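You operate a simulated robot arm through the tools that you are given. There is no shell and no other tool. Be economical: measure what you need, move in short steps, check, and stop when the job is done.

The job below is to be done with a simulated robot arm. You get a single attempt, and the scene is never put back.

TASK
Tip out the green tumbler and rinse it at the cold tap.
Fine: tap and basin by the end wall; rinse by filling to the 100 ml mark, within 17 ml, and tipping out again; a teaspoon spilt at most; tumbler back; tap off; leave the other one. Set down upright: what you pick out.

It is judged by the outcome, as a careful person would: the job done as asked, and still so three seconds after it is handed in. It fails if anything else is knocked over, pushed out of place, dropped, spilled or broken.

THE ROBOT
A 7-joint arm with a two-finger parallel gripper, fixed in place. Base frame: the origin is at the foot of the arm, x ahead of it, y to its left, z up; the work surface is at about z = 880. Readings come in mm, rad, newtons and seconds.
With the tool pointing down near the work surface it reaches from about 440 to 920 mm from the base axis. Its first joint turns from -2.007 to 2.007 rad. Payload 3.91 kg.
The TCP is the grasp point between the finger pads, 30 mm short of the fingertips. In the tool frame z runs along the fingers and y along their closing line. Largest opening 110 mm; finger width 20, thickness 10; the body of the gripper, 48 by 112 mm, starts 55 mm behind the TCP.
Orientation is that of the tool frame in the base frame, as [roll, pitch, yaw] about the fixed x, y, z axes, in that order (R = Rz(yaw) Ry(pitch) Rx(roll)). With the fingers straight down and closing along the base's y, the tool's x points along the base's -x, its y along +y and its z along -z.

THE INTERFACE
- The arm moves only by the tool move_arm. Its arguments are lists of equal length, an entry for each row: "slide": the shift along the base's x, y, z in mm, a list of three; "rot": the turn, a rotation vector about the base's x, y, z in rad, a list of three. In form: {"slide": [[dx, dy, dz], ...], "rot": [[ax, ay, az], ...]}. A call has 1 to 20 rows; each row is the pose to reach, as a shift and turn from the pose commanded when the call began. "jaw" is the opening, from 0 (shut) to 1 (fully open), set as the call begins (left out, the last holds). A row lasts 0.2 s, in which the tool goes at most 50 mm and 0.15 rad; a call with a longer step from one row to the next is refused whole, and so is a gripper value outside its range. Where a pose cannot be reached the arm comes as near as it can. A force on the tool above 40 N (or 10 N above the force at the start of the call, whichever is more), or a blocked arm, ends the call early, and 0.2 s more pass. Each finger travels about 153 mm/s and halts on what it meets, pressing with about 35 N; the grip force reading is that of the motor and also rises with nothing between the fingers. The clock runs only during rows and for 0.2 s after the last one: add rows that repeat a pose to give the fingers time. It gives the time, the measured TCP pose, the force on the tool (base axes), the opening and the grip force at its end, in the units of the frame above (readings bear some noise), with the torque about the TCP (base axes, N m) and any sound that the robot's microphone picked up.
- Cameras (640 x 400 px; columns grow to the right, rows downward): "scene" is fixed at [400.8, -499.2, 1634]; the picture's right is [0.86, -0.50, 0.00], its down [-0.39, -0.67, -0.64] and it looks along [0.32, 0.55, -0.77] (base axes); focal length 365 px, centre (320, 200). "wrist" rides on the gripper at [72, 17, -103] in the tool frame; the picture's right is [-0.23, 0.97, 0.00], its down [-0.76, -0.18, -0.62] and it looks along [-0.61, -0.14, 0.78] (tool axes); focal length 222 px, centre (320, 200). There is no depth. A picture from a camera that has moved, and an enlarged one, comes with that camera's place and axes in the base frame and with its lens.
- grab_frame(camera): a new picture of that camera. The clock stands still meanwhile.
- lift_body(by): slides the trunk up (or, below 0, down) by that many mm; the arm rides with it, the base frame stays. It gives what a move gives, with no picture.
- enlarge(camera, box): a new picture of the part [left, top, right, bottom] of that camera's present view, enlarged. The clock stands still meanwhile.
- finish_job(): hands the job in; it is judged then, once.

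Go step by step. Nothing tells you positions but the pictures and the camera data: compare them with the known pose of the tool, close in by small moves and look again before you grip or let go. The budget is 120 turns and 64 pictures, counting those below and the enlarged ones. Unless the task says otherwise, let go and move clear before handing in, and close with one line.

The tools are called by a JSON object that holds its "op" and its "data". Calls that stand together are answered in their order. move_arm: Moves the arm, as the interface text tells. Its arguments: {"type":"object","properties":{"slide":{"type":"array","items":{"type":"array","items":{"type":"number"}}},"rot":{"type":"array","items":{"type":"array","items":{"type":"number"}}},"jaw":{"type":"number"}},"required":["slide","rot"]} The other tools are called the same way: lift_body (by) slides the trunk up or down; grab_frame (camera) takes a picture; enlarge (camera, box) takes an enlarged picture of a part of a camera's view; finish_job () hands the job in.

At the start:

```text
t: 0.0
ee_pos: [544.4, 71.5, 1190.8]
ee_rot: [3.14, -0.001, 3.142]
ft_force: [0.6, 0.3, -0.2]
wrist_torque: [0.03, 0.04, -0.03]
gripper_width: 110.2
grasp_force: 0.0
trunk travel left (down, up): [-850.0, 140.0]
```

scene: 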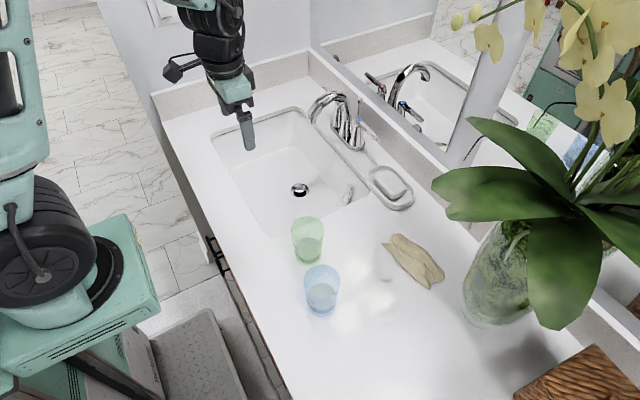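
wrist: 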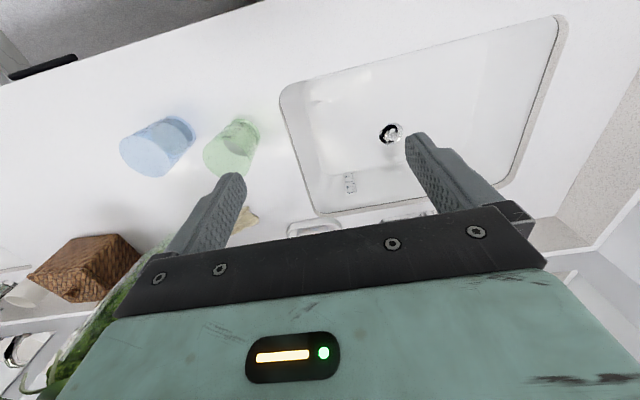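

I see a green and a blue tumbler on the counter, a basin with a mixer tap behind it, and the arm above the basin. I'll look closer at the tumblers and the tap.

{"op": "enlarge", "data": {"camera": "scene", "box": [270, 200, 370, 330]}}

{"op": "enlarge", "data": {"camera": "scene", "box": [280, 70, 420, 220]}}

{"op": "enlarge", "data": {"camera": "wrist", "box": [100, 90, 440, 260]}}

```text
3.08 times, centred on (320, 265) of scene
camera zoom: at [400.8, -499.2, 1634.0], right [0.86, -0.5, 0.0], down [-0.39, -0.67, -0.64], along [0.32, 0.55, -0.77], focal length 1124 px, centre (320, 0)
```

zoom: 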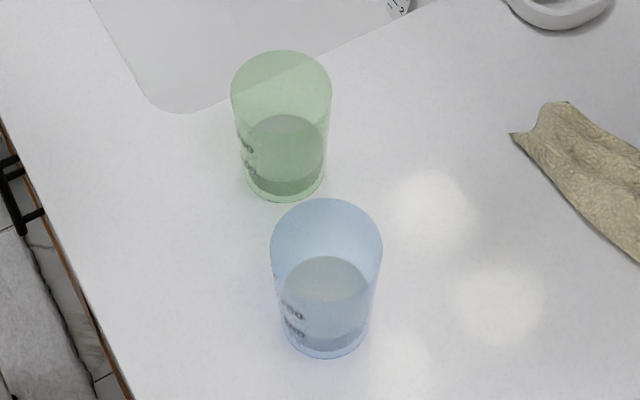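

```text
2.67 times, centred on (350, 145) of scene
camera zoom: at [400.8, -499.2, 1634.0], right [0.86, -0.5, 0.0], down [-0.39, -0.67, -0.64], along [0.32, 0.55, -0.77], focal length 974 px, centre (240, 347)
```

zoom: 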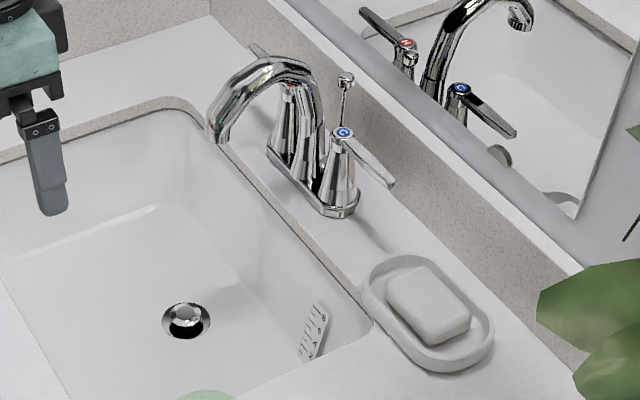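

```text
1.88 times, centred on (270, 175) of wrist
camera zoom: at [472.3, 88.6, 1294.5], right [0.23, 0.97, 0.0], down [0.76, -0.18, 0.62], along [0.61, -0.14, -0.78], focal length 418 px, centre (414, 247)
```

zoom: 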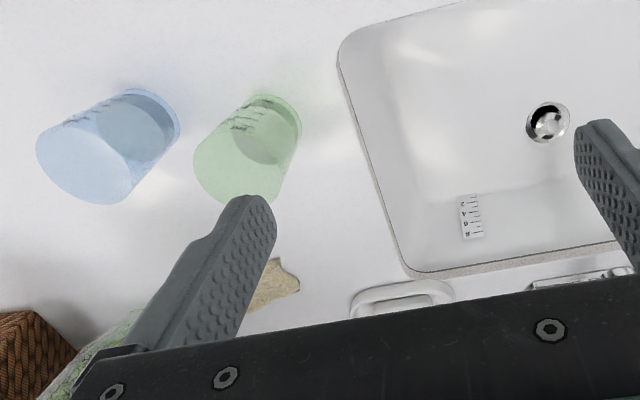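

The green tumbler is near (598,-107), the blue one near (564,-226), and the cold (blue) lever near (910,70..165) at about z 985. The lever points to -y. I'll move over for a closer look at the tap.

{"op": "move_arm", "data": {"slide": [[35, 10, 0], [70, 20, 0], [105, 30, 0], [140, 40, 0], [140, 40, 0]], "rot": [[0, 0, 0], [0, 0, 0], [0, 0, 0], [0, 0, 0], [0, 0, 0]], "jaw": 0}}

{"op": "grab_frame", "data": {"camera": "wrist"}}

{"op": "enlarge", "data": {"camera": "wrist", "box": [200, 60, 460, 220]}}

```text
t: 1.2
ee_pos: [684.1, 111.3, 1193.8]
ee_rot: [-3.141, -0.002, 3.142]
ft_force: [-0.5, 0.4, -0.5]
wrist_torque: [0.01, -0.01, 0.05]
gripper_width: 0.2
grasp_force: 35.0
trunk travel left (down, up): [-850.0, 140.0]
```

```text
58 pictures are left
camera wrist: at [612.0, 128.2, 1295.8], right [0.23, 0.97, 0.0], down [0.76, -0.18, 0.62], along [0.61, -0.14, -0.78], focal length 222 px, centre (320, 200)
```

wrist: 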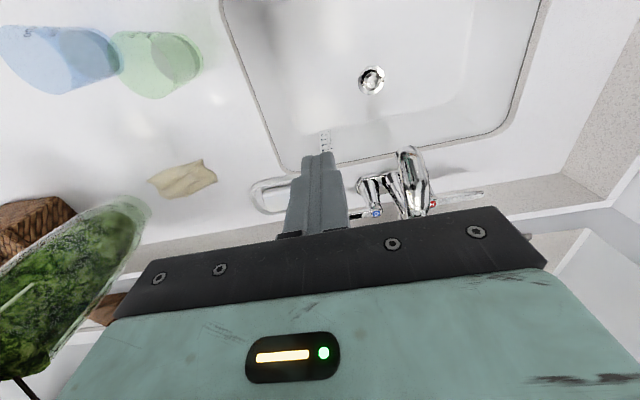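

```text
2.46 times, centred on (330, 140) of wrist
camera zoom: at [612.0, 128.2, 1295.8], right [0.23, 0.97, 0.0], down [0.76, -0.18, 0.62], along [0.61, -0.14, -0.78], focal length 547 px, centre (295, 348)
```

zoom: 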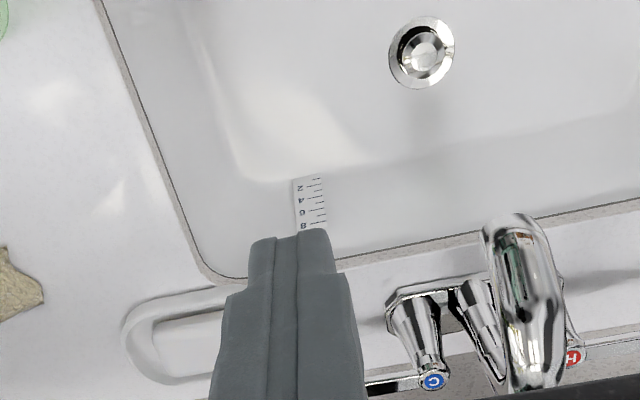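

The two views together put the spout outlet at about (786,218,990) and the cold hub top at (919,170,978). I'll tilt the tool forward to see the lever from the front.

{"op": "move_arm", "data": {"slide": [[14, -23, -23], [28, -46, -46], [42, -69, -69], [56, -91, -93], [56, -91, -93]], "rot": [[0, -0.15, 0], [0, -0.3, 0], [0, -0.45, 0], [0, -0.6, 0], [0, -0.6, 0]]}}

{"op": "grab_frame", "data": {"camera": "wrist"}}

{"op": "enlarge", "data": {"camera": "wrist", "box": [300, 100, 540, 250]}}

```text
t: 2.4
ee_pos: [739.1, 21.1, 1100.4]
ee_rot: [3.142, 0.601, 3.14]
ft_force: [0.4, 0.5, -0.8]
wrist_torque: [0.01, -0.01, 0.03]
gripper_width: 0.0
grasp_force: 34.5
trunk travel left (down, up): [-850.0, 140.0]
```

```text
56 pictures are left
camera wrist: at [621.0, 38.8, 1142.6], right [0.19, 0.97, 0.13], down [0.28, -0.18, 0.94], along [0.94, -0.14, -0.3], focal length 222 px, centre (320, 200)
```

wrist: 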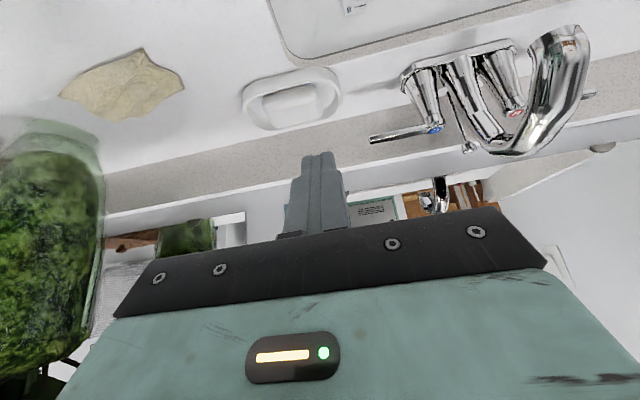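

```text
2.67 times, centred on (420, 175) of wrist
camera zoom: at [621.0, 38.8, 1142.6], right [0.19, 0.97, 0.13], down [0.28, -0.18, 0.94], along [0.94, -0.14, -0.3], focal length 592 px, centre (53, 267)
```

zoom: 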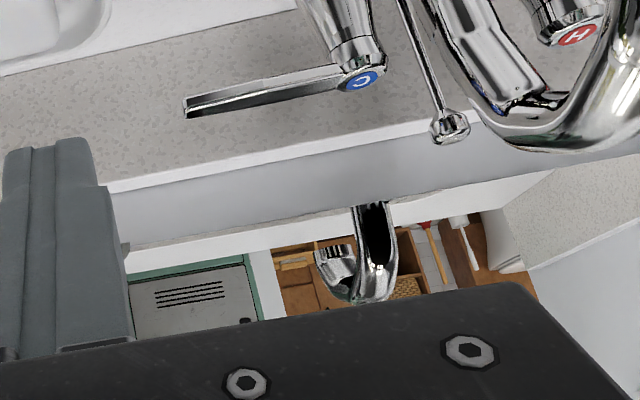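

The lever tip is at about (908,78,980) and the hub at (917,170,979); the backsplash face is at about x 975. I'll bring the closed fingers above and behind the lever, with a slight tilt.

{"op": "move_arm", "data": {"slide": [[40, 15, 0], [80, 30, 0], [120, 45, 0], [160, 60, -5], [197, 74, -10], [197, 74, -10]], "rot": [[0, 0.1, 0], [0, 0.2, 0], [0, 0.3, 0], [0, 0.3, 0], [0, 0.3, 0], [0, 0.3, 0]]}}

{"op": "grab_frame", "data": {"camera": "scene"}}

{"op": "enlarge", "data": {"camera": "wrist", "box": [220, 80, 460, 230]}}

```text
t: 3.8
ee_pos: [935.6, 94.2, 1088.8]
ee_rot: [3.141, 0.3, -3.14]
ft_force: [-0.1, 0.4, 0.4]
wrist_torque: [-0.03, -0.01, 0.0]
gripper_width: 0.0
grasp_force: 34.7
trunk travel left (down, up): [-850.0, 140.0]
```

```text
54 pictures are left
```

scene: 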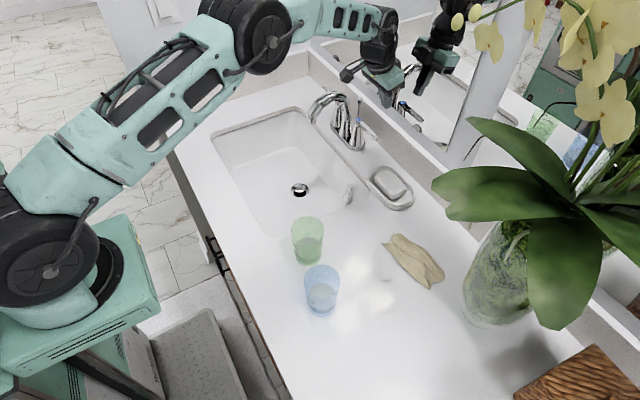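

```text
2.67 times, centred on (340, 155) of wrist
camera zoom: at [836.2, 112.0, 1165.9], right [0.22, 0.97, 0.07], down [0.54, -0.18, 0.82], along [0.81, -0.14, -0.57], focal length 592 px, centre (267, 320)
```

zoom: 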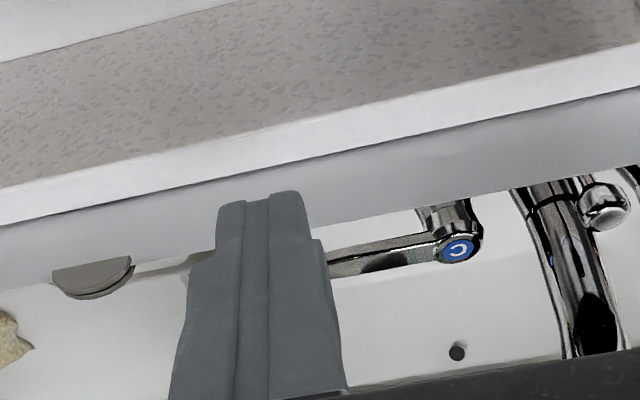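

The tool is above the gap between the lever and the backsplash. I'll descend in small steps.

{"op": "move_arm", "data": {"slide": [[0, 0, -25], [0, 0, -50], [0, 0, -75], [0, 0, -87], [0, 0, -98], [0, 0, -98]], "rot": [[0, 0, 0], [0, 0, 0], [0, 0, 0], [0, 0, 0], [0, 0, 0], [0, 0, 0]]}}

{"op": "enlarge", "data": {"camera": "scene", "box": [310, 40, 430, 160]}}

{"op": "enlarge", "data": {"camera": "wrist", "box": [220, 80, 460, 230]}}

```text
t: 5.2
ee_pos: [938.5, 94.6, 990.9]
ee_rot: [3.141, 0.3, 3.141]
ft_force: [0.2, -0.6, -0.1]
wrist_torque: [0.01, 0.0, -0.02]
gripper_width: 0.0
grasp_force: 35.3
trunk travel left (down, up): [-850.0, 140.0]
```

```text
3.33 times, centred on (370, 100) of scene
camera zoom: at [400.8, -499.2, 1634.0], right [0.86, -0.5, 0.0], down [-0.39, -0.67, -0.64], along [0.32, 0.55, -0.77], focal length 1218 px, centre (153, 533)
```

zoom: 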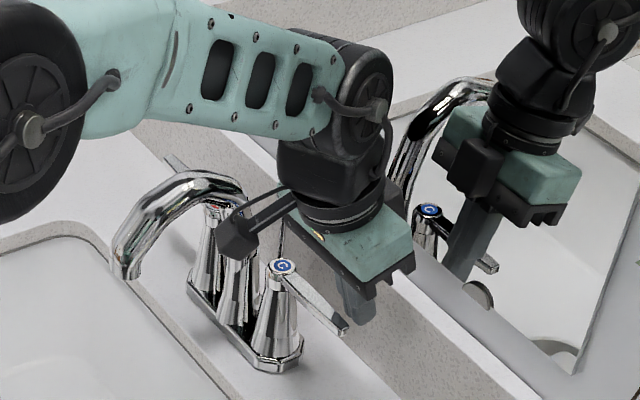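

```text
2.67 times, centred on (340, 155) of wrist
camera zoom: at [838.6, 112.5, 1068.2], right [0.22, 0.97, 0.07], down [0.54, -0.18, 0.82], along [0.81, -0.14, -0.57], focal length 592 px, centre (267, 320)
```

zoom: 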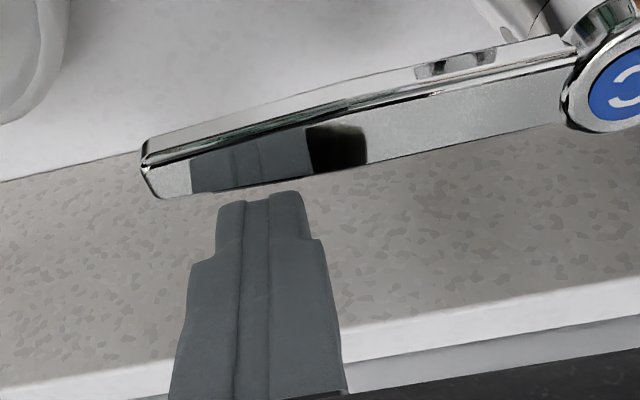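

The fingers are just behind the lever. I'll pull gently towards -x.

{"op": "move_arm", "data": {"slide": [[-8, 0, 0], [-16, 0, 0], [-24, 0, 0], [-32, 0, 0], [-32, 0, 0]], "rot": [[0, 0, 0], [0, 0, 0], [0, 0, 0], [0, 0, 0], [0, 0, 0]]}}

{"op": "enlarge", "data": {"camera": "scene", "box": [270, 60, 430, 220]}}

```text
t: 6.4
ee_pos: [905.8, 94.4, 992.6]
ee_rot: [3.141, 0.3, 3.14]
ft_force: [-0.2, -0.3, 1.3]
wrist_torque: [0.05, 0.01, 0.01]
gripper_width: 0.1
grasp_force: 34.2
trunk travel left (down, up): [-850.0, 140.0]
```

```text
2.50 times, centred on (350, 140) of scene
camera zoom: at [400.8, -499.2, 1634.0], right [0.86, -0.5, 0.0], down [-0.39, -0.67, -0.64], along [0.32, 0.55, -0.77], focal length 913 px, centre (245, 350)
```

zoom: 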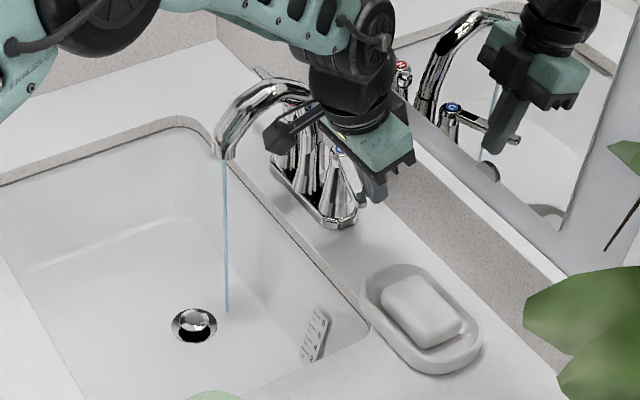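

The tap opened to a thin steady stream, so I'll leave the lever there. Now I'll retreat upward and head for the green tumbler with the tool tilted forward.

{"op": "move_arm", "data": {"slide": [[6, 0, 0], [6, 0, 40], [4, 0, 85], [0, 0, 130], [-40, -10, 150], [-85, -25, 150], [-130, -40, 150], [-175, -60, 150], [-215, -80, 150], [-255, -105, 150], [-290, -130, 150], [-325, -160, 140], [-355, -190, 130], [-380, -201, 110], [-400, -201, 80], [-410, -201, 60], [-410, -201, 60]], "rot": [[0, 0, 0], [0, 0, 0], [0, 0, 0], [0, 0, 0], [0, 0, 0], [0, 0, 0], [0, -0.1, 0], [0, -0.2, 0], [0, -0.3, 0], [0, -0.4, 0], [0, -0.5, 0], [0, -0.6, 0], [0, -0.7, 0], [0, -0.75, 0], [0, -0.75, 0], [0, -0.75, 0], [0, -0.75, 0]], "jaw": 0}}

{"op": "grab_frame", "data": {"camera": "scene"}}

{"op": "grab_frame", "data": {"camera": "wrist"}}

```text
t: 9.6
ee_pos: [617.6, -75.5, 1003.7]
ee_rot: [3.122, 1.107, 3.124]
ft_force: [0.0, 0.8, 15.3]
wrist_torque: [-0.13, -0.31, -0.01]
gripper_width: 0.0
grasp_force: 34.9
out of reach, approached as far as the arm can: row 11, 12, 13, 14, 15, 16
trunk travel left (down, up): [-850.0, 140.0]
stopped in row 16: the force on the tool passed its limit at 104 N (the readings are from after the stop); the commanded pose is now the measured one
```

```text
49 pictures are left
```

scene: 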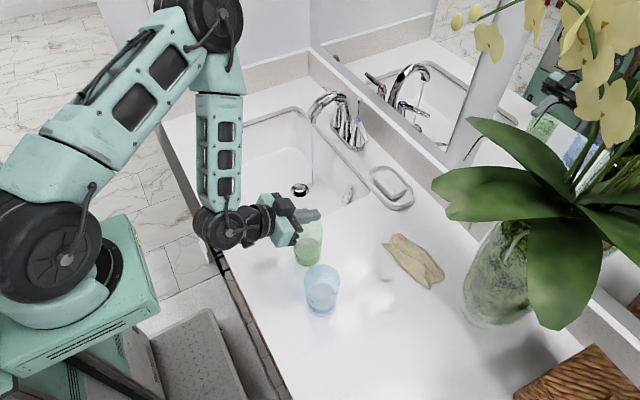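

```text
48 pictures are left
camera wrist: at [492.8, -57.2, 983.9], right [0.1, 0.97, 0.21], down [-0.22, -0.19, 0.96], along [0.97, -0.15, 0.19], focal length 222 px, centre (320, 200)
```

wrist: 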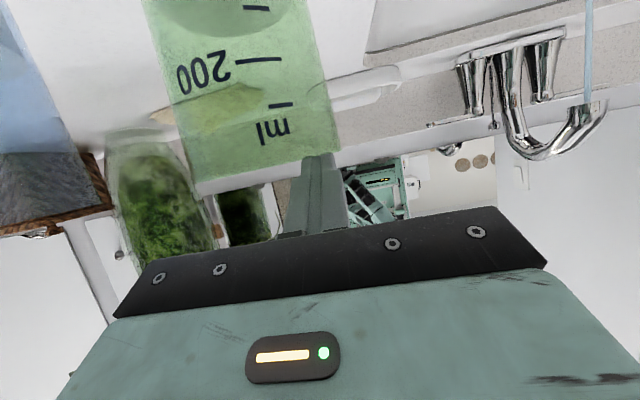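

The arm ran out of reach on the way back and the fingers are resting on the tumbler's rim, which still looks upright. I'll lift straight up and check.

{"op": "move_arm", "data": {"slide": [[0, 0, 8], [0, 0, 25], [0, 0, 50], [0, 0, 80], [0, 0, 80]], "rot": [[0, 0, 0], [0, 0, 0], [0, 0, 0], [0, 0, 0], [0, 0, 0]]}}

{"op": "enlarge", "data": {"camera": "scene", "box": [270, 200, 370, 330]}}

```text
t: 10.8
ee_pos: [651.9, -64.3, 1063.7]
ee_rot: [3.125, 1.101, 3.125]
ft_force: [-0.3, 0.2, -0.4]
wrist_torque: [-0.02, 0.0, -0.02]
gripper_width: 0.0
grasp_force: 35.7
out of reach, approached as far as the arm can: row 1, 2, 3, 4, 5
trunk travel left (down, up): [-850.0, 140.0]
```

```text
3.08 times, centred on (320, 265) of scene
camera zoom: at [400.8, -499.2, 1634.0], right [0.86, -0.5, 0.0], down [-0.39, -0.67, -0.64], along [0.32, 0.55, -0.77], focal length 1124 px, centre (320, 0)
```

zoom: 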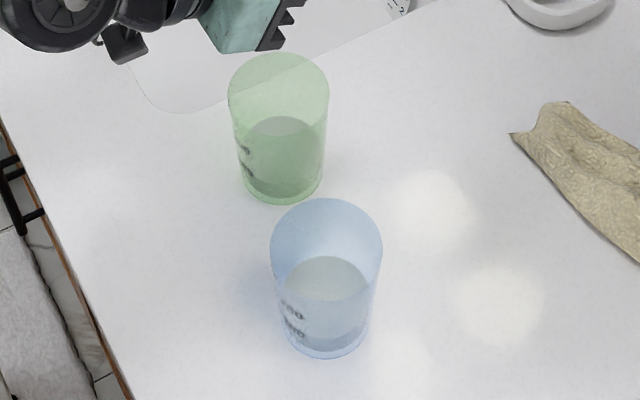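

The green tumbler shifted only about 2–3 mm. The tilted tool can't get in close at this trunk height, so I'll move over the basin and lower the trunk while raising the arm.

{"op": "move_arm", "data": {"slide": [[30, 25, 10], [60, 50, 30], [80, 80, 60], [90, 110, 90], [100, 140, 130], [100, 140, 160], [100, 140, 160]], "rot": [[0, 0.0, 0], [0, 0.05, 0], [0, 0.1, 0], [0, 0.1, 0], [0, 0.1, 0], [0, 0.1, 0], [0, 0.1, 0]]}}

{"op": "lift_body", "data": {"by": -150}}

```text
refused: row 5 steps farther than a row can; nothing moved
```

```text
t: 11.8
ee_pos: [656.4, -62.8, 985.7]
ee_rot: [3.118, 1.128, 3.117]
ft_force: [-1.7, 1.7, 17.6]
wrist_torque: [-0.25, 0.45, -0.07]
gripper_width: 0.2
grasp_force: 35.1
trunk travel left (down, up): [-764.0, 226.0]
stopped: the force on the tool passed its limit at 62 N (the readings are from after the stop); the commanded pose is now the measured one
```

The move was refused but the trunk still went down, which made contact again. I should not have batched those two. I'll check the state before moving.

{"op": "enlarge", "data": {"camera": "scene", "box": [180, 150, 380, 330]}}

```text
2.22 times, centred on (280, 240) of scene
camera zoom: at [400.8, -499.2, 1634.0], right [0.86, -0.5, 0.0], down [-0.39, -0.67, -0.64], along [0.32, 0.55, -0.77], focal length 812 px, centre (409, 111)
```

zoom: 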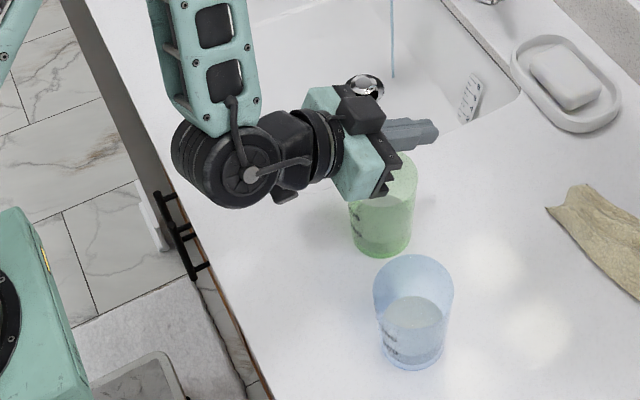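

The gripper body is touching the tumbler's rim, but the tumbler still stands. I'll raise the trunk back off it.

{"op": "lift_body", "data": {"by": 110}}

{"op": "enlarge", "data": {"camera": "scene", "box": [270, 200, 370, 330]}}

```text
t: 13.3
ee_pos: [656.2, -62.5, 1093.0]
ee_rot: [3.118, 1.121, 3.119]
ft_force: [-0.7, -0.9, -0.4]
wrist_torque: [0.01, 0.01, 0.0]
gripper_width: 0.1
grasp_force: 35.1
trunk travel left (down, up): [-874.0, 116.0]
```

```text
3.08 times, centred on (320, 265) of scene
camera zoom: at [400.8, -499.2, 1634.0], right [0.86, -0.5, 0.0], down [-0.39, -0.67, -0.64], along [0.32, 0.55, -0.77], focal length 1124 px, centre (320, 0)
```

zoom: 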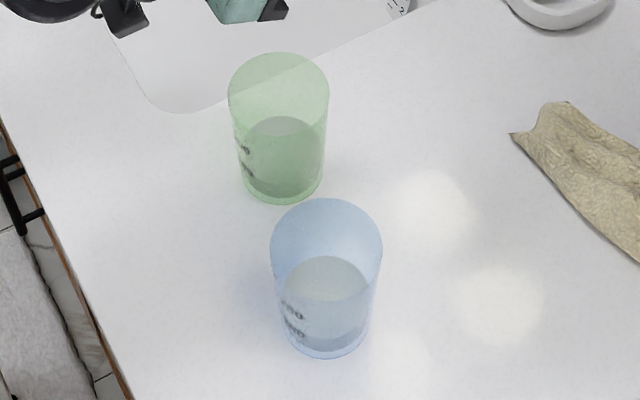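

The tumbler is unharmed and the gripper is clear. Now I'll move over the basin in valid steps, going up.

{"op": "move_arm", "data": {"slide": [[25, 25, 10], [50, 50, 20], [70, 80, 35], [80, 110, 55], [90, 140, 80], [90, 140, 110], [90, 140, 140], [90, 140, 140]], "rot": [[0, 0.05, 0], [0, 0.1, 0], [0, 0.15, 0], [0, 0.15, 0], [0, 0.15, 0], [0, 0.15, 0], [0, 0.15, 0], [0, 0.15, 0]]}}

```text
t: 15.1
ee_pos: [744.9, 77.2, 1233.6]
ee_rot: [3.122, 0.971, 3.125]
ft_force: [-0.1, -0.6, 0.8]
wrist_torque: [-0.03, -0.02, -0.03]
gripper_width: 0.0
grasp_force: 34.4
trunk travel left (down, up): [-874.0, 116.0]
```

{"op": "lift_body", "data": {"by": -150}}

```text
t: 16.8
ee_pos: [745.9, 77.4, 1082.4]
ee_rot: [3.123, 0.972, 3.122]
ft_force: [0.7, 0.3, -0.5]
wrist_torque: [-0.02, -0.01, 0.02]
gripper_width: 0.0
grasp_force: 35.0
trunk travel left (down, up): [-724.0, 266.0]
```

Next I'll raise the arm again, ready for a second trunk drop.

{"op": "move_arm", "data": {"slide": [[0, 0, 30], [0, 0, 60], [0, 0, 95], [0, 0, 130], [0, 0, 165], [0, 0, 165]], "rot": [[0, 0, 0], [0, 0, 0], [0, 0, 0], [0, 0, 0], [0, 0, 0], [0, 0, 0]]}}

```text
t: 18.2
ee_pos: [745.9, 74.5, 1252.2]
ee_rot: [3.124, 0.971, 3.124]
ft_force: [-0.4, -0.1, 0.1]
wrist_torque: [0.01, 0.03, 0.0]
gripper_width: 0.2
grasp_force: 34.7
trunk travel left (down, up): [-724.0, 266.0]
```

{"op": "lift_body", "data": {"by": -150}}

{"op": "grab_frame", "data": {"camera": "scene"}}

```text
t: 20.0
ee_pos: [746.5, 74.9, 1099.9]
ee_rot: [3.125, 0.973, 3.123]
ft_force: [1.2, 0.3, -0.3]
wrist_torque: [-0.02, -0.03, 0.01]
gripper_width: 0.0
grasp_force: 35.3
trunk travel left (down, up): [-574.0, 416.0]
```

```text
44 pictures are left
```

scene: 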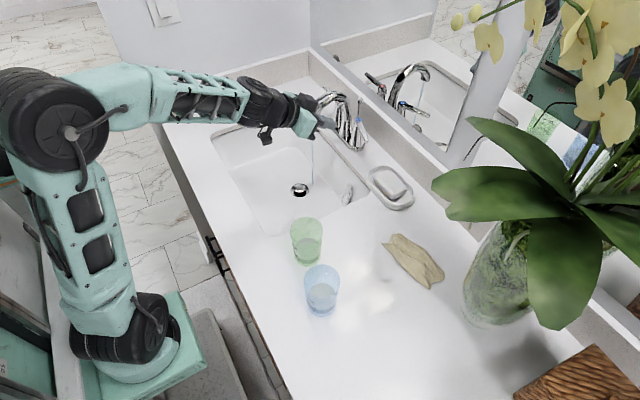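

The forearm is now near horizontal, which suits the tilted grasp. I'll go behind and above the green tumbler with the jaw open.

{"op": "move_arm", "data": {"slide": [[-35, -26, 10], [-70, -52, 10], [-105, -78, 10], [-140, -104, 10], [-175, -130, 10], [-210, -156, 10], [-240, -182, 5], [-250, -182, 0], [-250, -182, 0]], "rot": [[0, 0, 0], [0, 0, 0], [0, 0, 0], [0, 0, 0], [0, 0, 0], [0, -0.03, 0], [0, -0.07, 0], [0, -0.07, 0], [0, -0.07, 0]], "jaw": 0.85}}

{"op": "grab_frame", "data": {"camera": "wrist"}}

```text
t: 22.0
ee_pos: [604.2, -103.2, 1086.2]
ee_rot: [3.122, 1.038, 3.123]
ft_force: [0.9, -0.5, -0.5]
wrist_torque: [-0.03, 0.02, 0.05]
gripper_width: 93.7
grasp_force: 0.0
out of reach, approached as far as the arm can: row 5, 6, 7, 8, 9
trunk travel left (down, up): [-574.0, 416.0]
```

```text
43 pictures are left
camera wrist: at [477.8, -84.8, 1075.1], right [0.12, 0.97, 0.21], down [-0.15, -0.19, 0.97], along [0.98, -0.15, 0.12], focal length 222 px, centre (320, 200)
```

wrist: 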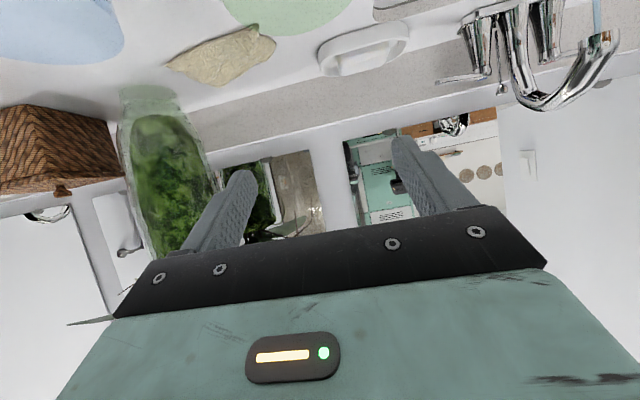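

At this height the minimum reach stops me at x≈604. I'll raise the arm, which shortens the reach limit, and then lower the trunk to match.

{"op": "move_arm", "data": {"slide": [[0, 0, 40], [0, 0, 80], [0, 0, 120], [0, 0, 160], [0, 0, 200], [0, 0, 200]], "rot": [[0, 0, 0], [0, 0, 0], [0, 0, 0], [0, 0, 0], [0, 0, 0], [0, 0, 0]]}}

```text
t: 23.4
ee_pos: [653.0, -85.0, 1230.9]
ee_rot: [3.121, 1.041, 3.119]
ft_force: [-0.6, -0.1, 0.1]
wrist_torque: [0.01, -0.01, -0.02]
gripper_width: 93.6
grasp_force: 0.0
out of reach, approached as far as the arm can: row 1, 2, 3, 4, 5, 6
trunk travel left (down, up): [-574.0, 416.0]
```

That made it worse, so I'll use a shallower tilt of about 0.8 rad, which reaches closer in. First I'll come down partway to see which pose is being commanded.

{"op": "move_arm", "data": {"slide": [[30, 0, -25], [60, 0, -50], [78, 0, -75], [78, 0, -100], [78, 0, -100]], "rot": [[0, 0.08, 0], [0, 0.16, 0], [0, 0.24, 0], [0, 0.24, 0], [0, 0.24, 0]]}}

```text
t: 24.6
ee_pos: [731.0, -84.6, 1130.0]
ee_rot: [3.129, 0.801, 3.128]
ft_force: [0.9, -0.8, -0.5]
wrist_torque: [0.04, 0.01, -0.01]
gripper_width: 93.3
grasp_force: 0.1
trunk travel left (down, up): [-574.0, 416.0]
```

The commanded pose follows the measured one, which is good to know. Now I'll go above and slightly behind the tumbler at tilt 0.8.

{"op": "move_arm", "data": {"slide": [[-40, -6, -10], [-80, -12, -20], [-120, -18, -30], [-155, -22, -40], [-155, -22, -40]], "rot": [[0, 0, 0], [0, 0, 0], [0, 0, 0], [0, 0, 0], [0, 0, 0]]}}

{"op": "grab_frame", "data": {"camera": "wrist"}}

{"op": "grab_frame", "data": {"camera": "scene"}}

```text
t: 25.8
ee_pos: [592.4, -100.9, 1077.5]
ee_rot: [3.127, 0.803, 3.127]
ft_force: [-0.2, -0.1, -0.3]
wrist_torque: [0.02, 0.01, -0.03]
gripper_width: 93.8
grasp_force: 0.0
out of reach, approached as far as the arm can: row 4, 5
trunk travel left (down, up): [-574.0, 416.0]
```

```text
42 pictures are left
camera wrist: at [467.9, -82.3, 1096.0], right [0.16, 0.97, 0.17], down [0.08, -0.19, 0.98], along [0.98, -0.15, -0.11], focal length 222 px, centre (320, 200)
```

wrist: 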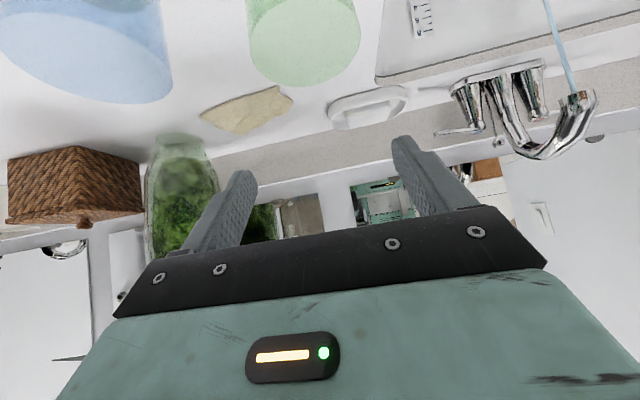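

```text
41 pictures are left
```

scene: 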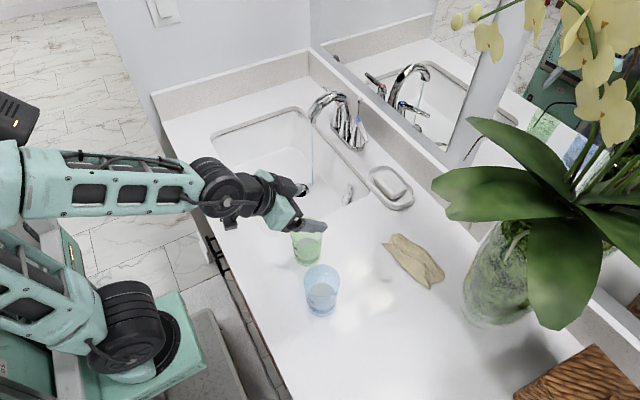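

With the rim and base measured properly, the green tumbler stands at about (603,-93) with its rim near z 987. It was originally at (606,-92). I'll line up just above the rim and check.

{"op": "move_arm", "data": {"slide": [[4, 4, -15], [8, 8, -35], [8, 8, -52], [8, 8, -52]], "rot": [[0, 0, 0], [0, 0, 0], [0, 0, 0], [0, 0, 0]]}}

{"op": "enlarge", "data": {"camera": "wrist", "box": [160, 0, 480, 220]}}

{"op": "enlarge", "data": {"camera": "scene", "box": [250, 170, 390, 310]}}

```text
t: 26.8
ee_pos: [600.5, -91.6, 1024.5]
ee_rot: [3.127, 0.8, 3.129]
ft_force: [0.2, -0.2, -1.1]
wrist_torque: [0.0, 0.01, -0.01]
gripper_width: 93.4
grasp_force: 0.0
trunk travel left (down, up): [-574.0, 416.0]
```

```text
1.82 times, centred on (320, 110) of wrist
camera zoom: at [476.7, -74.6, 1042.9], right [0.16, 0.97, 0.17], down [0.08, -0.19, 0.98], along [0.98, -0.14, -0.11], focal length 404 px, centre (320, 364)
```

zoom: 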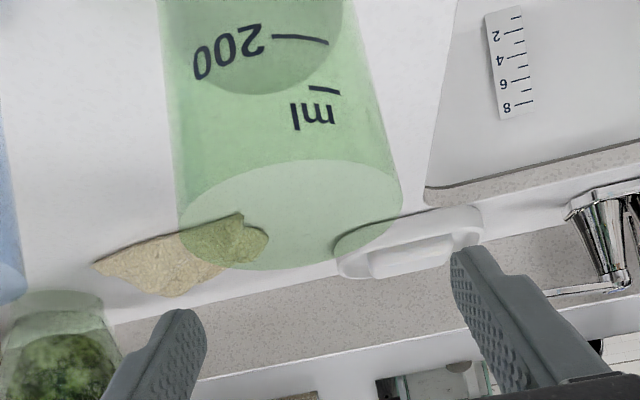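

```text
2.86 times, centred on (320, 240) of scene
camera zoom: at [400.8, -499.2, 1634.0], right [0.86, -0.5, 0.0], down [-0.39, -0.67, -0.64], along [0.32, 0.55, -0.77], focal length 1044 px, centre (320, 86)
```

zoom: 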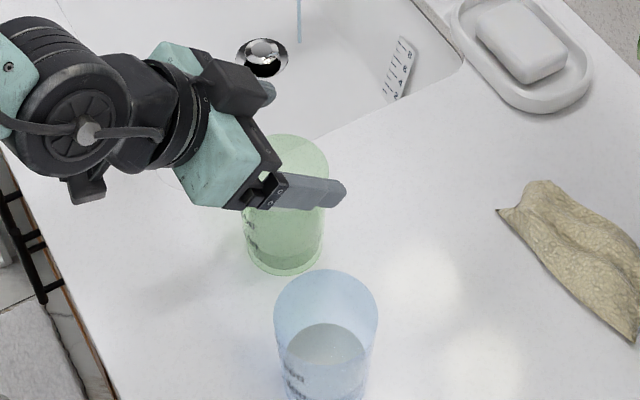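

It's well centred: the tumbler is at about (598,-92) and the TCP at (600,-92). I'll descend around it to z≈950.

{"op": "move_arm", "data": {"slide": [[0, 0, -15], [0, 0, -30], [0, 0, -45], [0, 0, -60], [0, 0, -74], [0, 0, -74]], "rot": [[0, 0, 0], [0, 0, 0], [0, 0, 0], [0, 0, 0], [0, 0, 0], [0, 0, 0]]}}

{"op": "enlarge", "data": {"camera": "wrist", "box": [160, 0, 480, 220]}}

```text
t: 28.2
ee_pos: [627.8, -89.1, 963.6]
ee_rot: [3.129, 0.805, 3.127]
ft_force: [-0.7, -1.6, 15.9]
wrist_torque: [-0.16, 0.94, 0.14]
gripper_width: 93.5
grasp_force: 0.0
out of reach, approached as far as the arm can: row 2, 3, 4, 5, 6
trunk travel left (down, up): [-574.0, 416.0]
```

```text
1.82 times, centred on (320, 110) of wrist
camera zoom: at [502.8, -70.9, 982.2], right [0.16, 0.97, 0.17], down [0.08, -0.19, 0.98], along [0.98, -0.15, -0.11], focal length 404 px, centre (320, 364)
```

zoom: 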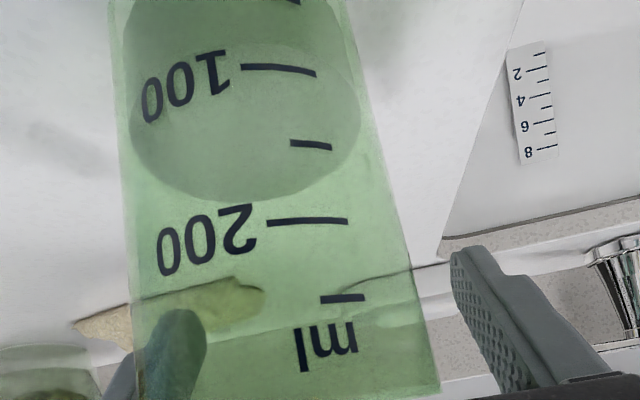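

The fold limit pushed the arm forward by 28 mm and it's leaning on the tumbler. I'll go straight up, check the tumbler, and then descend with the trunk instead.

{"op": "move_arm", "data": {"slide": [[0, 0, 10], [0, 0, 30], [0, 0, 60], [0, 0, 90], [-10, 0, 98], [-20, 0, 100], [-20, 0, 100]], "rot": [[0, 0, 0], [0, 0, 0], [0, 0, 0], [0, 0, 0], [0, 0, 0], [0, 0, 0], [0, 0, 0]]}}

{"op": "enlarge", "data": {"camera": "scene", "box": [250, 170, 390, 310]}}

{"op": "enlarge", "data": {"camera": "wrist", "box": [160, 0, 480, 220]}}

```text
t: 29.8
ee_pos: [608.4, -88.3, 1062.6]
ee_rot: [3.129, 0.802, 3.131]
ft_force: [-0.6, 0.3, -0.1]
wrist_torque: [0.0, -0.03, -0.01]
gripper_width: 93.5
grasp_force: 0.2
trunk travel left (down, up): [-574.0, 416.0]
```

```text
2.86 times, centred on (320, 240) of scene
camera zoom: at [400.8, -499.2, 1634.0], right [0.86, -0.5, 0.0], down [-0.39, -0.67, -0.64], along [0.32, 0.55, -0.77], focal length 1044 px, centre (320, 86)
```

zoom: 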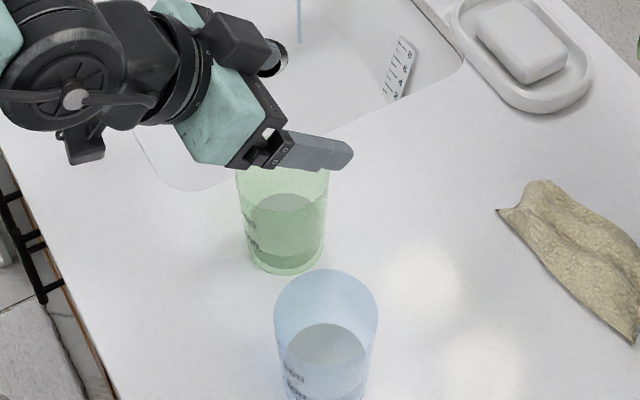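

```text
1.82 times, centred on (320, 110) of wrist
camera zoom: at [483.6, -71.2, 1080.5], right [0.16, 0.97, 0.17], down [0.08, -0.19, 0.98], along [0.98, -0.14, -0.11], focal length 404 px, centre (320, 364)
```

zoom: 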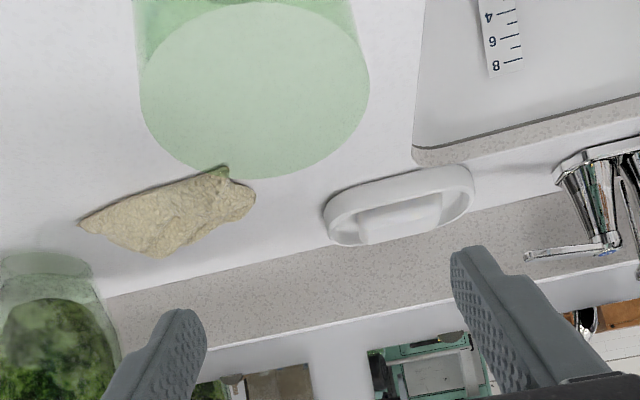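

The tumbler has hardly moved; it's at about (600,-92) with its rim near 983. I'll align above it, then lower the trunk.

{"op": "move_arm", "data": {"slide": [[-6, -2, 0], [-11, -4, 0], [-11, -4, 0]], "rot": [[0, 0, 0], [0, 0, 0], [0, 0, 0]]}}

```text
t: 30.6
ee_pos: [596.7, -92.4, 1062.9]
ee_rot: [3.129, 0.8, 3.129]
ft_force: [0.1, 0.4, -0.5]
wrist_torque: [0.0, -0.01, 0.0]
gripper_width: 93.7
grasp_force: 0.1
trunk travel left (down, up): [-574.0, 416.0]
```

{"op": "lift_body", "data": {"by": -112}}

{"op": "enlarge", "data": {"camera": "wrist", "box": [160, 0, 480, 220]}}

```text
t: 32.0
ee_pos: [598.4, -93.2, 951.2]
ee_rot: [3.128, 0.801, 3.128]
ft_force: [0.9, -0.5, -1.4]
wrist_torque: [0.0, 0.02, 0.01]
gripper_width: 93.3
grasp_force: 0.0
trunk travel left (down, up): [-462.0, 528.0]
```

```text
1.82 times, centred on (320, 110) of wrist
camera zoom: at [473.0, -74.8, 968.9], right [0.16, 0.97, 0.17], down [0.08, -0.19, 0.98], along [0.98, -0.14, -0.11], focal length 404 px, centre (320, 364)
```

zoom: 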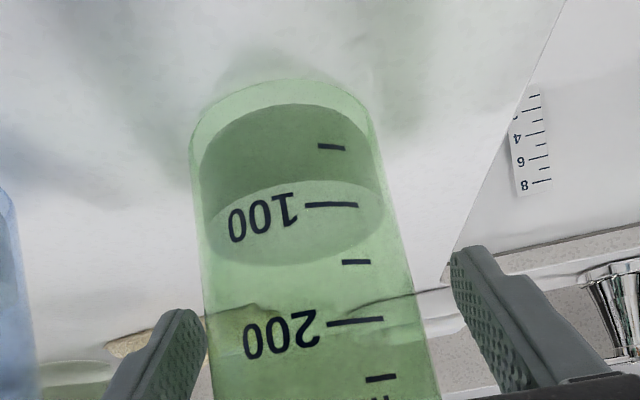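

The fingers straddle the tumbler with no contact. The marks are readable, and it currently holds around 80 ml. I'll close the grip.

{"op": "move_arm", "data": {"slide": [[0, 0, 0], [0, 0, 0], [0, 0, 0], [0, 0, 0]], "rot": [[0, 0, 0], [0, 0, 0], [0, 0, 0], [0, 0, 0]], "jaw": 0}}

{"op": "enlarge", "data": {"camera": "wrist", "box": [160, 0, 480, 220]}}

```text
t: 33.0
ee_pos: [597.8, -93.2, 950.4]
ee_rot: [3.129, 0.802, 3.127]
ft_force: [0.4, -1.6, 5.7]
wrist_torque: [-0.31, -0.03, -0.01]
gripper_width: 66.3
grasp_force: 35.3
trunk travel left (down, up): [-462.0, 528.0]
```

```text
1.82 times, centred on (320, 110) of wrist
camera zoom: at [473.0, -74.9, 969.2], right [0.16, 0.97, 0.17], down [0.08, -0.19, 0.98], along [0.98, -0.14, -0.11], focal length 404 px, centre (320, 364)
```

zoom: 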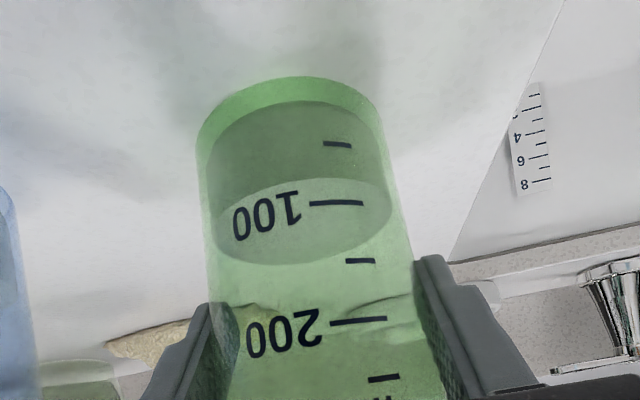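

It's gripped at 66 mm. I'll lift vertically with the trunk.

{"op": "lift_body", "data": {"by": 60}}

{"op": "enlarge", "data": {"camera": "scene", "box": [230, 130, 410, 310]}}

```text
t: 34.0
ee_pos: [596.6, -93.7, 1010.5]
ee_rot: [3.127, 0.8, 3.128]
ft_force: [0.1, 0.6, -1.4]
wrist_torque: [0.03, -0.02, -0.01]
gripper_width: 64.5
grasp_force: 35.4
trunk travel left (down, up): [-522.0, 468.0]
```

```text
2.22 times, centred on (320, 220) of scene
camera zoom: at [400.8, -499.2, 1634.0], right [0.86, -0.5, 0.0], down [-0.39, -0.67, -0.64], along [0.32, 0.55, -0.77], focal length 812 px, centre (320, 156)
```

zoom: 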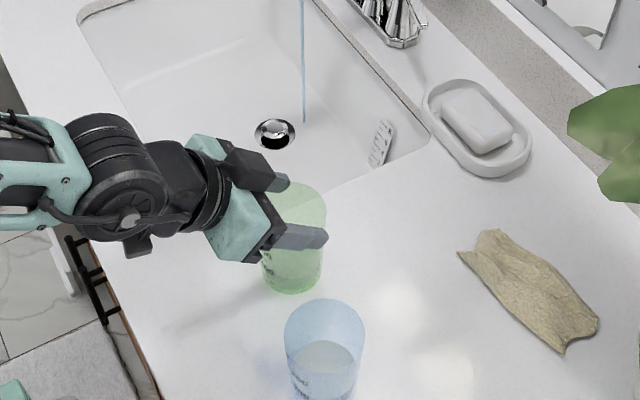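

The width reading fell slightly, so I'll check that the cup isn't slipping.

{"op": "enlarge", "data": {"camera": "wrist", "box": [160, 0, 480, 220]}}

```text
1.82 times, centred on (320, 110) of wrist
camera zoom: at [472.9, -74.8, 1028.8], right [0.16, 0.97, 0.17], down [0.08, -0.19, 0.98], along [0.98, -0.14, -0.11], focal length 404 px, centre (320, 364)
```

zoom: 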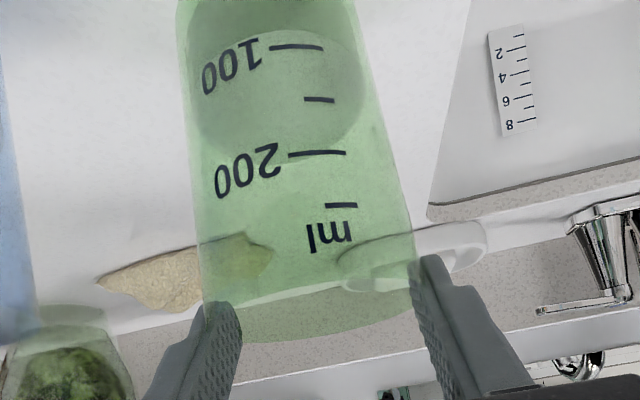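

The cup slid about 40 mm in the fingers during the lift and now hangs near its rim, about 20 mm up. I'll wait a moment without moving to see whether it is still slipping.

{"op": "move_arm", "data": {"slide": [[0, 0, 0], [0, 0, 0], [0, 0, 0]], "rot": [[0, 0, 0], [0, 0, 0], [0, 0, 0]], "jaw": 0}}

{"op": "enlarge", "data": {"camera": "wrist", "box": [160, 0, 480, 220]}}

```text
t: 34.8
ee_pos: [597.4, -92.4, 1010.1]
ee_rot: [3.127, 0.8, 3.128]
ft_force: [0.5, -0.3, -1.9]
wrist_torque: [0.01, 0.0, 0.04]
gripper_width: 64.1
grasp_force: 35.3
trunk travel left (down, up): [-522.0, 468.0]
```

```text
1.82 times, centred on (320, 110) of wrist
camera zoom: at [473.0, -74.8, 1028.9], right [0.16, 0.97, 0.17], down [0.08, -0.19, 0.98], along [0.98, -0.14, -0.11], focal length 404 px, centre (320, 364)
```

zoom: 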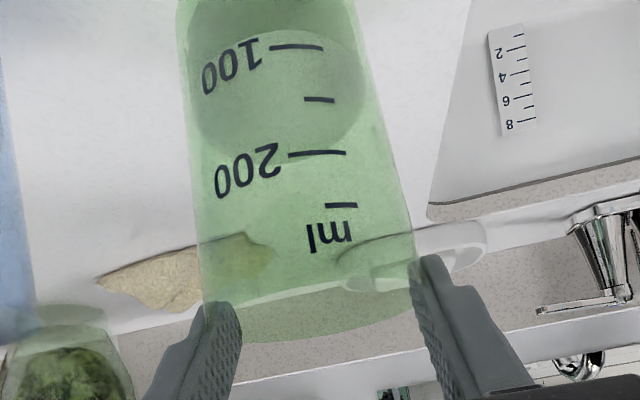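

It's stable now but held too near the rim. I'll set it back down gently and take a deeper grip.

{"op": "lift_body", "data": {"by": -22}}

{"op": "enlarge", "data": {"camera": "scene", "box": [250, 170, 390, 310]}}

{"op": "enlarge", "data": {"camera": "wrist", "box": [160, 0, 480, 220]}}

```text
t: 35.5
ee_pos: [599.5, -93.2, 991.8]
ee_rot: [3.128, 0.813, 3.126]
ft_force: [3.8, -1.4, 26.2]
wrist_torque: [-0.47, -0.54, -0.05]
gripper_width: 64.7
grasp_force: 35.7
trunk travel left (down, up): [-500.0, 490.0]
```

```text
2.86 times, centred on (320, 240) of scene
camera zoom: at [400.8, -499.2, 1634.0], right [0.86, -0.5, 0.0], down [-0.39, -0.67, -0.64], along [0.32, 0.55, -0.77], focal length 1044 px, centre (320, 86)
```

zoom: 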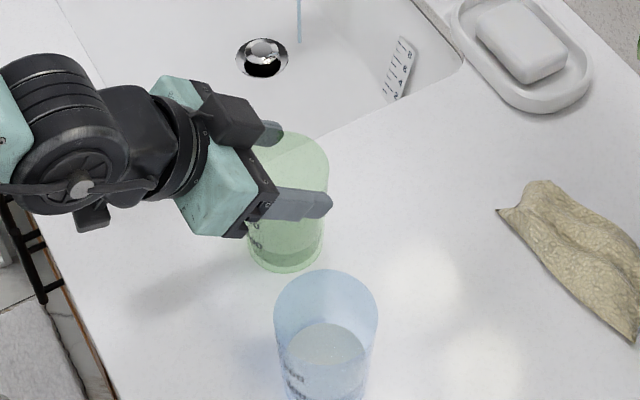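

```text
1.82 times, centred on (320, 110) of wrist
camera zoom: at [473.9, -74.7, 1009.3], right [0.16, 0.97, 0.17], down [0.07, -0.19, 0.98], along [0.98, -0.14, -0.1], focal length 404 px, centre (320, 364)
```

zoom: 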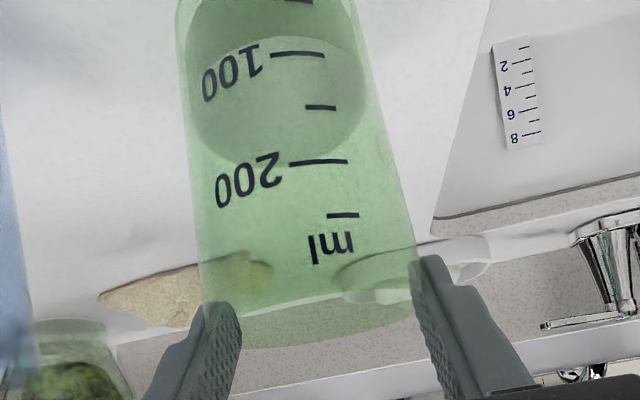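

The cup is back on the counter and the tool is pressing slightly. This grip holds firmly, against 26 N. I'll relieve the pressure, open, go about 20 mm deeper and regrip.

{"op": "lift_body", "data": {"by": 3}}

{"op": "move_arm", "data": {"slide": [[0, 0, 0], [0, 0, 0], [0, 0, 0]], "rot": [[0, 0, 0], [0, 0, 0], [0, 0, 0]], "jaw": 0.85}}

{"op": "enlarge", "data": {"camera": "wrist", "box": [160, 0, 480, 220]}}

```text
t: 36.0
ee_pos: [595.6, -92.5, 989.9]
ee_rot: [3.128, 0.801, 3.128]
ft_force: [5.5, -0.3, 15.8]
wrist_torque: [-0.18, -0.73, 0.07]
gripper_width: 64.6
grasp_force: 34.7
trunk travel left (down, up): [-503.0, 487.0]
```

```text
t: 36.8
ee_pos: [598.2, -93.0, 991.0]
ee_rot: [3.126, 0.8, 3.127]
ft_force: [0.3, -0.1, -0.3]
wrist_torque: [-0.02, 0.03, 0.01]
gripper_width: 93.7
grasp_force: 0.1
trunk travel left (down, up): [-503.0, 487.0]
```

```text
1.82 times, centred on (320, 110) of wrist
camera zoom: at [472.7, -74.8, 1009.7], right [0.16, 0.97, 0.17], down [0.08, -0.19, 0.98], along [0.98, -0.14, -0.11], focal length 404 px, centre (320, 364)
```

zoom: 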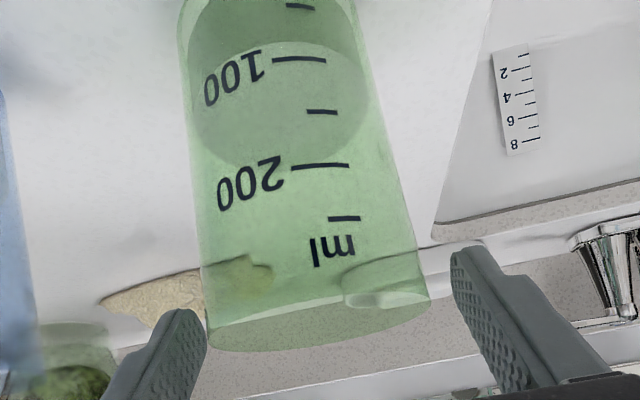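

{"op": "lift_body", "data": {"by": -22}}

{"op": "move_arm", "data": {"slide": [[0, -2, 0], [0, -2, 0], [0, -2, 0], [0, -2, 0], [0, -2, 0], [0, -2, 0]], "rot": [[0, 0, 0], [0, 0, 0], [0, 0, 0], [0, 0, 0], [0, 0, 0], [0, 0, 0]], "jaw": 0}}

{"op": "enlarge", "data": {"camera": "wrist", "box": [160, 0, 480, 220]}}

```text
t: 37.5
ee_pos: [597.5, -92.1, 968.6]
ee_rot: [3.127, 0.799, 3.127]
ft_force: [-1.0, -0.4, 0.5]
wrist_torque: [0.0, -0.01, 0.01]
gripper_width: 93.4
grasp_force: 0.1
trunk travel left (down, up): [-481.0, 509.0]
```

```text
t: 38.9
ee_pos: [597.5, -93.5, 970.0]
ee_rot: [3.127, 0.802, 3.127]
ft_force: [1.5, 1.2, 2.4]
wrist_torque: [-0.04, -0.03, 0.02]
gripper_width: 64.6
grasp_force: 35.0
trunk travel left (down, up): [-481.0, 509.0]
```

```text
1.82 times, centred on (320, 110) of wrist
camera zoom: at [472.9, -76.0, 988.1], right [0.16, 0.97, 0.17], down [0.08, -0.19, 0.98], along [0.98, -0.14, -0.11], focal length 404 px, centre (320, 364)
```

zoom: 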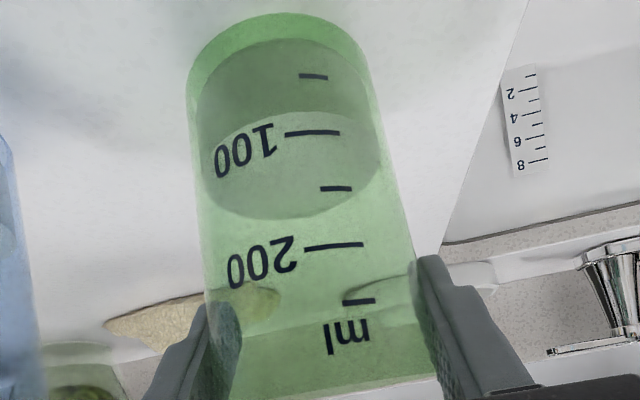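

This grip is centred, at width 64.6. I'll do a small trial lift.

{"op": "lift_body", "data": {"by": 25}}

{"op": "enlarge", "data": {"camera": "wrist", "box": [160, 0, 480, 220]}}

```text
t: 39.6
ee_pos: [597.3, -94.8, 993.5]
ee_rot: [3.126, 0.801, 3.128]
ft_force: [-0.1, 0.3, -0.8]
wrist_torque: [0.02, 0.05, 0.01]
gripper_width: 64.5
grasp_force: 34.8
trunk travel left (down, up): [-506.0, 484.0]
```

```text
1.82 times, centred on (320, 110) of wrist
camera zoom: at [472.8, -76.1, 1012.9], right [0.16, 0.97, 0.17], down [0.08, -0.19, 0.98], along [0.98, -0.14, -0.11], focal length 404 px, centre (320, 364)
```

zoom: 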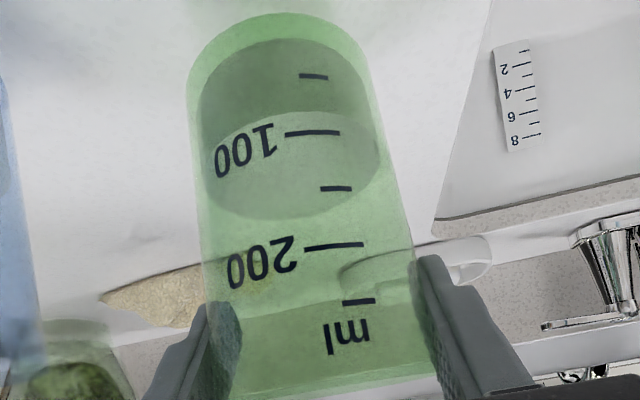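

No slip at all. Now I'll carry it level over the basin.

{"op": "move_arm", "data": {"slide": [[5, 5, 10], [15, 20, 25], [25, 45, 25], [35, 70, 25], [45, 95, 25], [55, 120, 25], [65, 145, 25], [75, 170, 25], [85, 190, 25], [90, 200, 25], [90, 200, 25]], "rot": [[0, 0, 0], [0, 0, 0], [0, 0, 0], [0, 0, 0], [0, 0, 0], [0, 0, 0], [0, 0, 0], [0, 0, 0], [0, 0, 0], [0, 0, 0], [0, 0, 0]]}}

{"op": "grab_frame", "data": {"camera": "scene"}}

```text
t: 42.0
ee_pos: [689.5, 107.0, 1018.2]
ee_rot: [3.126, 0.801, 3.127]
ft_force: [-0.7, -0.4, -1.1]
wrist_torque: [0.0, 0.02, 0.01]
gripper_width: 64.4
grasp_force: 35.1
trunk travel left (down, up): [-506.0, 484.0]
```

```text
25 pictures are left
```

scene: 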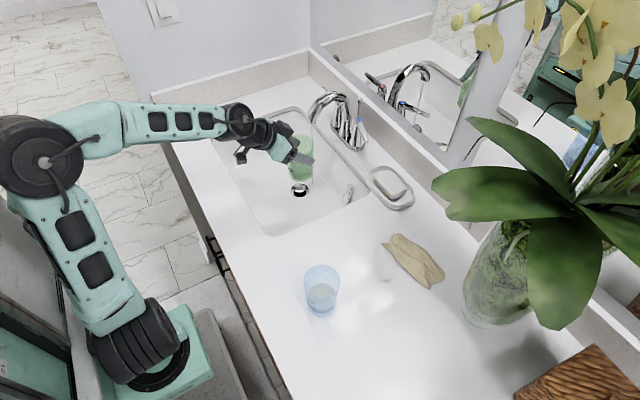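

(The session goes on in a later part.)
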